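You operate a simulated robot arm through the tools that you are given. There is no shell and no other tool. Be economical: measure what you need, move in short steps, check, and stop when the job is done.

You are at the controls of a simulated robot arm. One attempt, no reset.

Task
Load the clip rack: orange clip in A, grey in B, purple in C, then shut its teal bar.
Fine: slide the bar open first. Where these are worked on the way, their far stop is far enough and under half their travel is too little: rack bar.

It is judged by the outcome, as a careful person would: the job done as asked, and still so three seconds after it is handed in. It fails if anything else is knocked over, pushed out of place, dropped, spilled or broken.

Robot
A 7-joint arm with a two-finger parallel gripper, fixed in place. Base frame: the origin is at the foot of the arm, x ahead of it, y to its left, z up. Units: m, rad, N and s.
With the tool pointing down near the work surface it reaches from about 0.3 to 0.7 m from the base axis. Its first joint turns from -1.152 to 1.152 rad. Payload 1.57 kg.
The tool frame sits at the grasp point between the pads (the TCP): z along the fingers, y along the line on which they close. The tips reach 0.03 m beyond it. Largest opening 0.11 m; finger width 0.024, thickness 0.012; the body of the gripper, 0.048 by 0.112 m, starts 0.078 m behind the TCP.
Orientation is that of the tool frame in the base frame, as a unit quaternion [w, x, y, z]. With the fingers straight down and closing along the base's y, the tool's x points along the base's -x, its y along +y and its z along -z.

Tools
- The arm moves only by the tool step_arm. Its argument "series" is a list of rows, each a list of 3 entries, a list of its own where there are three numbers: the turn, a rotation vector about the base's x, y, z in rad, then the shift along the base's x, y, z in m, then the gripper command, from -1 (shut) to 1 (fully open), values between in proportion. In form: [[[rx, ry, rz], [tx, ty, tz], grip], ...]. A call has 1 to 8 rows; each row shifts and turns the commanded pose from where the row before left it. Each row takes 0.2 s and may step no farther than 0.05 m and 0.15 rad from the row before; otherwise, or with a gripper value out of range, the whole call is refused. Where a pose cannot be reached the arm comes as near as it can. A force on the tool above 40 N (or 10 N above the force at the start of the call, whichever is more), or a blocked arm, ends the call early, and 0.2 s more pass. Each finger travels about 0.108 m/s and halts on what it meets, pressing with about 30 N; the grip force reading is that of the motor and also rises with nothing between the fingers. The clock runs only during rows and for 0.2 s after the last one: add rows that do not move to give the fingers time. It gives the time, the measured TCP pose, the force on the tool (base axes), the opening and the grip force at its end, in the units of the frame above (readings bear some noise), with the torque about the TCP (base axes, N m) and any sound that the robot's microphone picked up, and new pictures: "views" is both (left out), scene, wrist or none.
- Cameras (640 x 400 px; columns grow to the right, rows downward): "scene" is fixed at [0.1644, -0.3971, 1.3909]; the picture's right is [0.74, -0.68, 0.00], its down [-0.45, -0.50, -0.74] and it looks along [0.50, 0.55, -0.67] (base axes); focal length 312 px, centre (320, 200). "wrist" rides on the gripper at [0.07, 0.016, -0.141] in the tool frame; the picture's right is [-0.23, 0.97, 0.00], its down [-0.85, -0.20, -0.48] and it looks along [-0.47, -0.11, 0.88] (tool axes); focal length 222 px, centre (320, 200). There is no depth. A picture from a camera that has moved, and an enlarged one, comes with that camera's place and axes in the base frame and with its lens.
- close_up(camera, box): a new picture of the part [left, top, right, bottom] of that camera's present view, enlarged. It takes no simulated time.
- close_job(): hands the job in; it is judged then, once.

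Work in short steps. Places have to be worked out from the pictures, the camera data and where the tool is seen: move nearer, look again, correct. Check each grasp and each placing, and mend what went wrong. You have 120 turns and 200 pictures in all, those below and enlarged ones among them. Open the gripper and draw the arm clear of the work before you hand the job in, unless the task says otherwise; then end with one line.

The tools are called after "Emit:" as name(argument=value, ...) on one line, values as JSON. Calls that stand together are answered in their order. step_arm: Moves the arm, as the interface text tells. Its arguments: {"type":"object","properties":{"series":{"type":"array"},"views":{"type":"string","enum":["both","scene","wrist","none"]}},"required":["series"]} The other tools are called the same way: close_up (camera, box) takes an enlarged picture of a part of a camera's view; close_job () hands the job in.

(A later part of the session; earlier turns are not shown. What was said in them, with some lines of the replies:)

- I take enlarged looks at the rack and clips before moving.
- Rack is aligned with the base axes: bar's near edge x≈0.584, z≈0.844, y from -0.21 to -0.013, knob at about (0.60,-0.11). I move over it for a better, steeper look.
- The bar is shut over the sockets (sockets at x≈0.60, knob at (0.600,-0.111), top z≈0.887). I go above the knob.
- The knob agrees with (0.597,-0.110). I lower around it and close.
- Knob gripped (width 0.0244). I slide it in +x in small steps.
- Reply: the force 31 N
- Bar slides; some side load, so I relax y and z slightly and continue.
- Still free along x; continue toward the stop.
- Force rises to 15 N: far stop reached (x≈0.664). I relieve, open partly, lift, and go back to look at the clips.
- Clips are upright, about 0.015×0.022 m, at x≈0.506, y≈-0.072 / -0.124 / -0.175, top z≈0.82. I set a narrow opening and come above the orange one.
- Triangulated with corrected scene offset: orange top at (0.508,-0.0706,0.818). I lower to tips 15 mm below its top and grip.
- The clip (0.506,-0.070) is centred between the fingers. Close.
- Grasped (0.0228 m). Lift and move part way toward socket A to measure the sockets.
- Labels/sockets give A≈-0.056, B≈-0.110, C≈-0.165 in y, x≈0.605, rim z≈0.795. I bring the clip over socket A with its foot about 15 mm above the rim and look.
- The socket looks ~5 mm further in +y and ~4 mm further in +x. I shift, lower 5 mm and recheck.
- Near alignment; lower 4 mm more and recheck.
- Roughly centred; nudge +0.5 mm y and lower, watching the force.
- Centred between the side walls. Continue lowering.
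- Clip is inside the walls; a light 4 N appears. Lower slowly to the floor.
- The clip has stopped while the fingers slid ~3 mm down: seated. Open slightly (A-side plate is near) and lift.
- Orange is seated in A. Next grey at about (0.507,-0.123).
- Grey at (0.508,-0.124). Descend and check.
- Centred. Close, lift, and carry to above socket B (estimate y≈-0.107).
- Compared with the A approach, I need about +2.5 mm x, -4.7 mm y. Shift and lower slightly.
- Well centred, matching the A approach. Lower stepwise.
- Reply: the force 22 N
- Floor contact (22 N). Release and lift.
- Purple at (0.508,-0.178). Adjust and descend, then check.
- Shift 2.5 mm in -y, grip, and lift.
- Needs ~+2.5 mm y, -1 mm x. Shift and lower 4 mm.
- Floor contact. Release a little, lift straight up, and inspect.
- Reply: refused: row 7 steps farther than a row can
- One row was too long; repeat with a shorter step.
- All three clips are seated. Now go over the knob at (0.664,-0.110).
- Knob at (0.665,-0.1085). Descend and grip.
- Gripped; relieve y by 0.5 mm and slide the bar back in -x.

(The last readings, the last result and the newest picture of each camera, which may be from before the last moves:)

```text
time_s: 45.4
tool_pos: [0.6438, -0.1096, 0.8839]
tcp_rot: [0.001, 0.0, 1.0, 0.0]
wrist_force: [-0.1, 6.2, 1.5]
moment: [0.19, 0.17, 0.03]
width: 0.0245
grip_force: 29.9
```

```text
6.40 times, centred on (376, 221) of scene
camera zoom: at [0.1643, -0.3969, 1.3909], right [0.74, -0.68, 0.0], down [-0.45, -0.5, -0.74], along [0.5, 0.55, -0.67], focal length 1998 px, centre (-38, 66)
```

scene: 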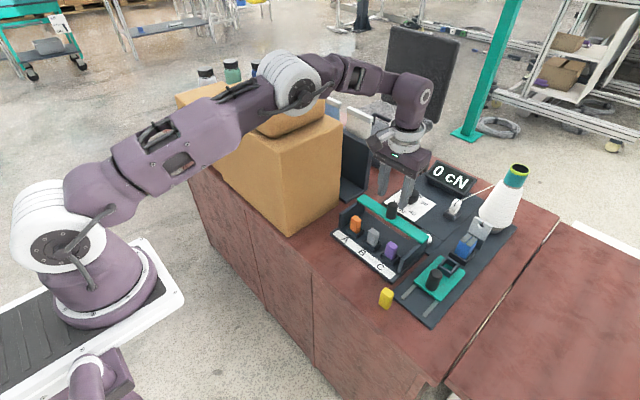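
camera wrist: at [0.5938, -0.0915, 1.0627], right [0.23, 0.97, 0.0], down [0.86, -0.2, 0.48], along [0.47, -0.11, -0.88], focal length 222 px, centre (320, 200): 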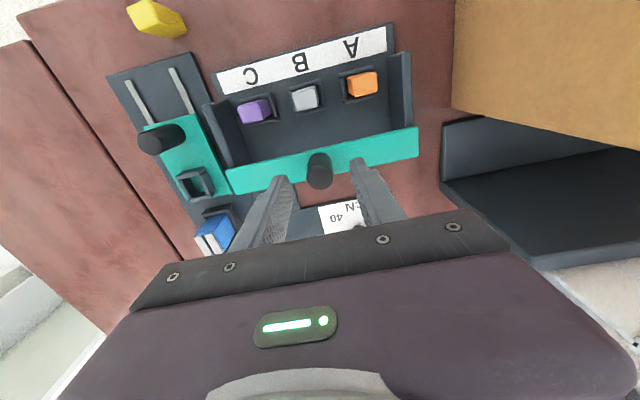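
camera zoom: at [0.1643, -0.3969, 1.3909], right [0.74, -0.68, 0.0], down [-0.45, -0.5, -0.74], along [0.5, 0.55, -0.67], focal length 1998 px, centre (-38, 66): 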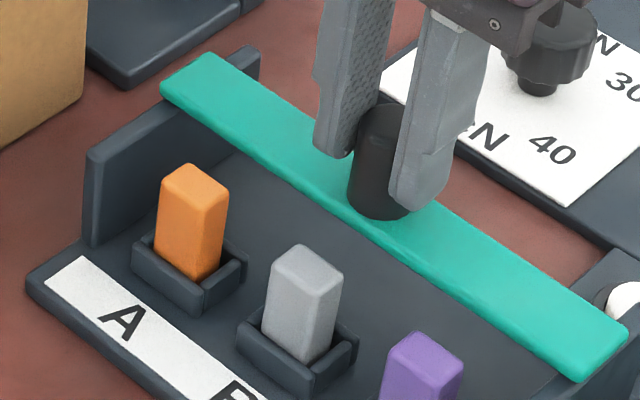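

Emit:
step_arm(series=[[[0, 0, 0], [-0.006, 0.0008, 0], -0.8], [[0, 0, 0], [-0.006, 0, 0], -0.8], [[0, 0, 0], [-0.006, 0, 0], -0.8], [[0, 0, 0], [0, 0, 0], -0.8]], views="none")

Emit:
close_up(camera="scene", box=[326, 190, 426, 252])

```text
time_s: 46.4
tool_pos: [0.6255, -0.11, 0.883]
tcp_rot: [0.0, 0.0, 1.0, -0.001]
wrist_force: [-0.3, -8.2, 4.1]
moment: [-0.13, 0.08, -0.08]
width: 0.0247
grip_force: 30.3
```

```text
6.40 times, centred on (376, 221) of scene
camera zoom: at [0.1643, -0.3973, 1.3908], right [0.74, -0.68, 0.0], down [-0.45, -0.5, -0.74], along [0.5, 0.55, -0.67], focal length 1998 px, centre (-38, 66)
```

zoom: 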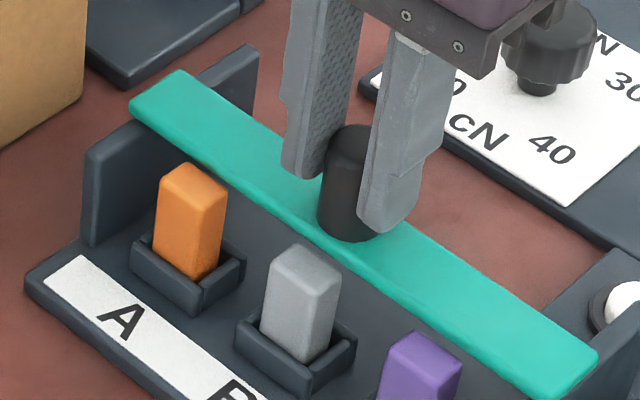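

Emit:
step_arm(series=[[[0, 0, 0], [-0.005, -0.0006, 0], -0.8], [[0, 0, 0], [-0.005, 0, 0], -0.8], [[0, 0, 0], [0, 0, 0], -0.8]], views="none")

Emit:
close_up(camera="scene", box=[326, 190, 426, 252])

```text
time_s: 47.2
tool_pos: [0.617, -0.1089, 0.8825]
tcp_rot: [0.0, 0.0, 1.0, -0.001]
wrist_force: [0.0, -8.2, 6.0]
moment: [-0.27, -0.23, -0.05]
width: 0.0248
grip_force: 29.9
```

```text
6.40 times, centred on (376, 221) of scene
camera zoom: at [0.1642, -0.3973, 1.3908], right [0.74, -0.68, 0.0], down [-0.45, -0.5, -0.74], along [0.5, 0.55, -0.67], focal length 1998 px, centre (-38, 66)
```

zoom: 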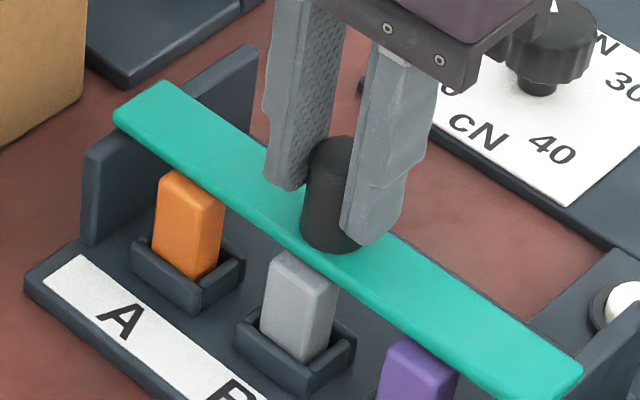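

Bar passes over the clip tops freely (no x force). Continue to the near stop.

Emit:
step_arm(series=[[[0, 0, 0], [-0.005, -0.0006, 0.0005], -0.8], [[0, 0, 0], [-0.005, 0, 0], -0.8], [[0, 0, 0], [-0.005, 0, 0], -0.8], [[0, 0, 0], [0, 0, 0], -0.8]], views="none")

Emit:
close_up(camera="scene", box=[326, 190, 426, 252])

```text
time_s: 48.2
tool_pos: [0.6019, -0.1101, 0.8834]
tcp_rot: [0.001, 0.0, 1.0, 0.0]
wrist_force: [8.3, 2.7, 7.1]
moment: [0.05, -0.2, 0.02]
width: 0.0242
grip_force: 30.3
```

```text
6.40 times, centred on (376, 221) of scene
camera zoom: at [0.1645, -0.397, 1.3909], right [0.74, -0.68, 0.0], down [-0.45, -0.5, -0.74], along [0.5, 0.55, -0.67], focal length 1998 px, centre (-38, 66)
```

zoom: 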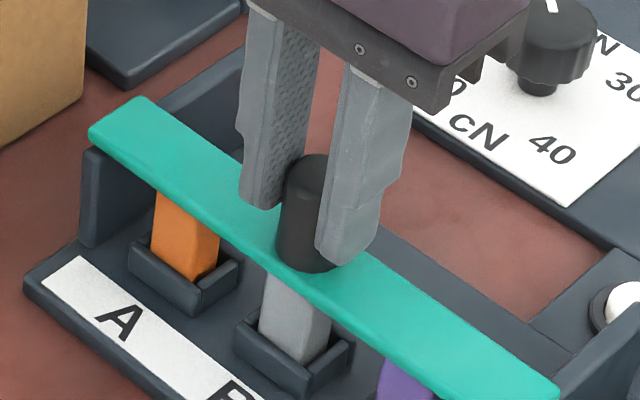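

Stop force of 8 N begins and the bar matches its initial shut place; press 2 mm more to confirm.

Emit:
step_arm(series=[[[0, 0, 0], [-0.002, 0, 0], -0.8], [[0, 0, 0], [0, 0, 0], -0.8]], views="none")

```text
time_s: 48.8
tool_pos: [0.5988, -0.1106, 0.883]
tcp_rot: [-0.001, 0.001, 1.0, -0.001]
wrist_force: [5.2, 2.1, -0.2]
moment: [0.03, -0.31, 0.02]
width: 0.0247
grip_force: 30.3
```

Emit:
step_arm(series=[[[0, 0, 0], [-0.002, 0, 0], -0.8], [[0, 0, 0], [0, 0, 0], -0.8]], views="none")

Emit:
close_up(camera="scene", box=[326, 190, 426, 252])

```text
time_s: 49.4
tool_pos: [0.5978, -0.1106, 0.8841]
tcp_rot: [0.001, 0.001, 1.0, 0.0]
wrist_force: [3.5, -0.4, 1.0]
moment: [-0.06, 0.04, 0.01]
width: 0.0244
grip_force: 30.2
```

```text
6.40 times, centred on (376, 221) of scene
camera zoom: at [0.1644, -0.3971, 1.3908], right [0.74, -0.68, 0.0], down [-0.45, -0.5, -0.74], along [0.5, 0.55, -0.67], focal length 1998 px, centre (-38, 66)
```

zoom: 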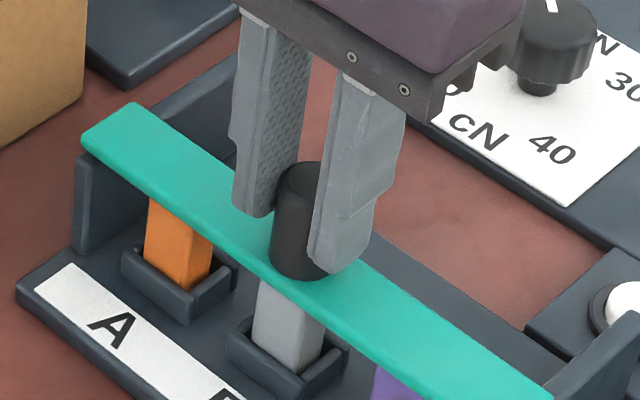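

The rack itself slid about 4–5 mm toward -x in that last push (bar is hard on its stop). I release, lift away and measure it.

Emit:
step_arm(series=[[[0, 0, 0], [0, 0, 0], -0.3], [[0, 0, 0], [0, 0, 0], -0.1], [[0, 0, 0], [0, 0, 0.03], -0.1], [[0, 0, 0], [0, 0, 0.04], -0.1], [[0, 0, 0], [-0.04, 0, 0.03], -0.1], [[0, 0, 0], [-0.04, 0, 0], -0.1], [[0, 0, 0], [-0.045, 0, 0], -0.1], [[0, 0, 0], [0, 0, 0], -0.1]])

Emit:
close_up(camera="scene", box=[320, 190, 448, 270])

Emit:
close_up(camera="wrist", box=[200, 80, 440, 230])

```text
time_s: 51.2
tool_pos: [0.471, -0.1082, 0.9824]
tcp_rot: [0.0, 0.001, 1.0, 0.0]
wrist_force: [0.0, -1.2, -0.6]
moment: [-0.05, 0.02, 0.03]
width: 0.0496
grip_force: 0.0
camera wrist: at [0.4, -0.0923, 1.1236], right [0.23, 0.97, 0.0], down [0.85, -0.2, 0.48], along [0.47, -0.11, -0.88], focal length 222 px, centre (320, 200)
```

scene: 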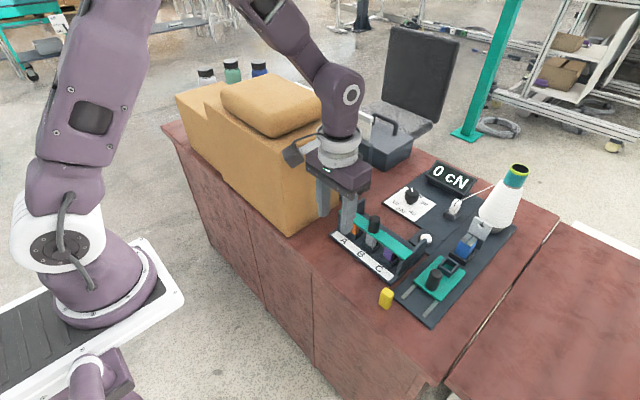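
wrist: 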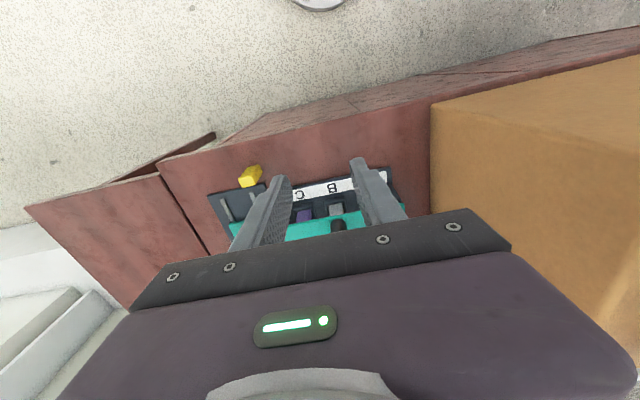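

```text
5.00 times, centred on (384, 230) of scene
camera zoom: at [0.1643, -0.3971, 1.3909], right [0.74, -0.68, 0.0], down [-0.45, -0.5, -0.74], along [0.5, 0.55, -0.67], focal length 1561 px, centre (0, 50)
```

zoom: 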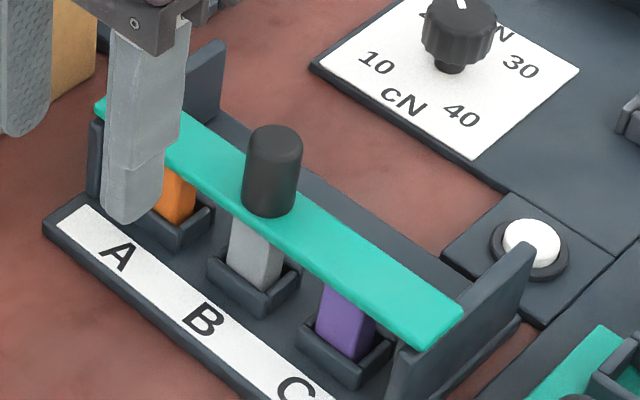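

```text
2.67 times, centred on (320, 155) of wrist
camera zoom: at [0.4, -0.0923, 1.1236], right [0.23, 0.97, 0.0], down [0.85, -0.2, 0.48], along [0.47, -0.11, -0.88], focal length 592 px, centre (320, 320)
```

zoom: 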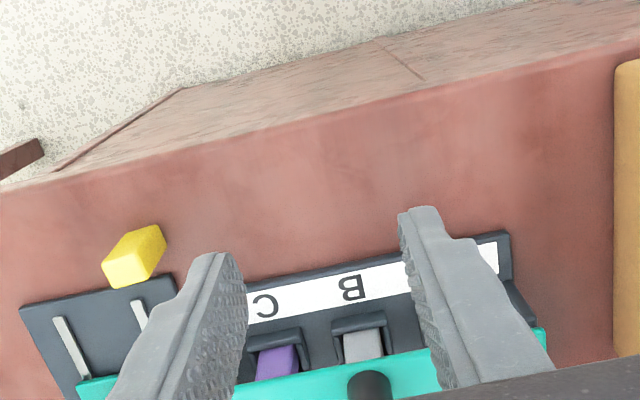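

The bar is shut on its stop over all three clips, relative to the rack exactly as at first; the rack's net shift is only ~3 mm, which I leave rather than risk more pushing. I open the gripper and draw the arm clear, then check.

Emit:
step_arm(series=[[[0, 0, 0], [-0.02, 0.01, 0.03], 0.3], [[0, 0, 0], [-0.02, 0.01, 0.03], 1], [[0, 0, 0], [-0.01, 0.01, 0.03], 1], [[0, 0, 0], [0, 0, 0], 1], [[0, 0, 0], [0, 0, 0], 1]])

Emit:
close_up(camera="scene", box=[310, 190, 470, 320])

Emit:
close_up(camera="wrist", box=[200, 80, 440, 230])

```text
time_s: 52.4
tool_pos: [0.4241, -0.0795, 1.0703]
tcp_rot: [-0.001, 0.0, 1.0, 0.0]
wrist_force: [0.4, -0.1, 1.0]
moment: [0.01, -0.01, -0.02]
width: 0.1102
grip_force: 0.1
camera wrist: at [0.3525, -0.0629, 1.2138], right [0.23, 0.97, 0.0], down [0.85, -0.2, 0.48], along [0.47, -0.11, -0.88], focal length 222 px, centre (320, 200)
```

scene: 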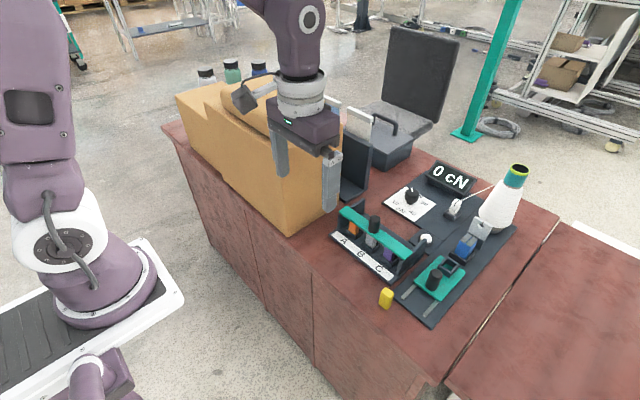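
wrist: 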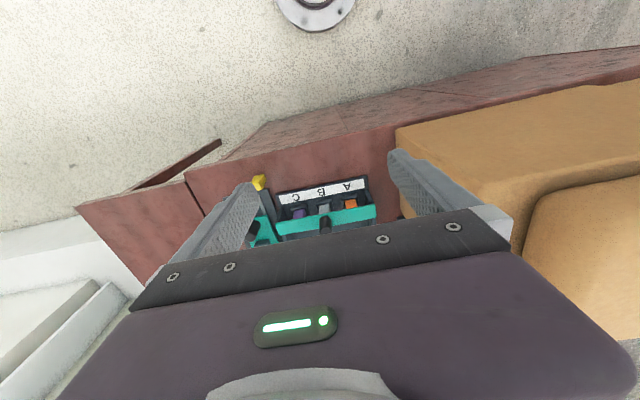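

```text
3.08 times, centred on (390, 255) of scene
camera zoom: at [0.1644, -0.3971, 1.3909], right [0.74, -0.68, 0.0], down [-0.45, -0.5, -0.74], along [0.5, 0.55, -0.67], focal length 960 px, centre (105, 31)
```

zoom: 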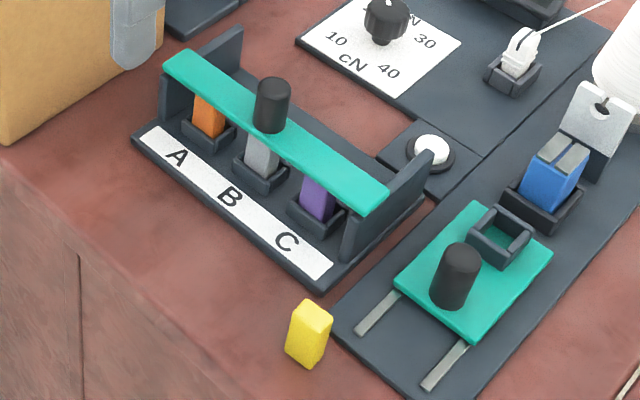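

```text
2.67 times, centred on (320, 155) of wrist
camera zoom: at [0.3525, -0.0629, 1.2138], right [0.23, 0.97, 0.0], down [0.85, -0.2, 0.48], along [0.47, -0.11, -0.88], focal length 592 px, centre (320, 320)
```

zoom: 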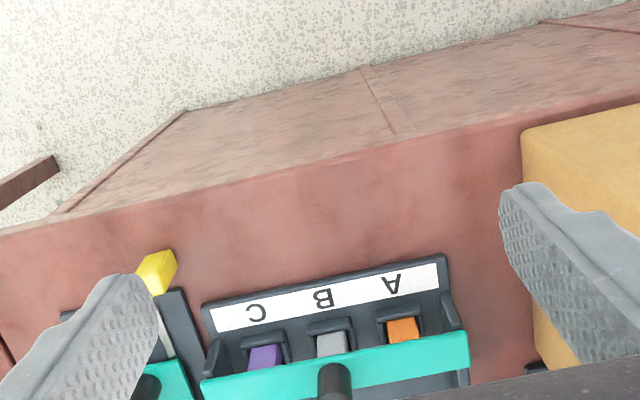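

Orange is in A, grey in B and purple in C. The bar is shut over them, the yellow clip and the rest are untouched, and the arm is clear, so I hand in.

Emit:
close_job()

```text
The job is handed in.
```

The rack is loaded with the orange clip in A, grey in B and purple in C, and the teal bar is shut on its stop; closing the bar left the rack about 3 mm from where it started, and I did not push it back.
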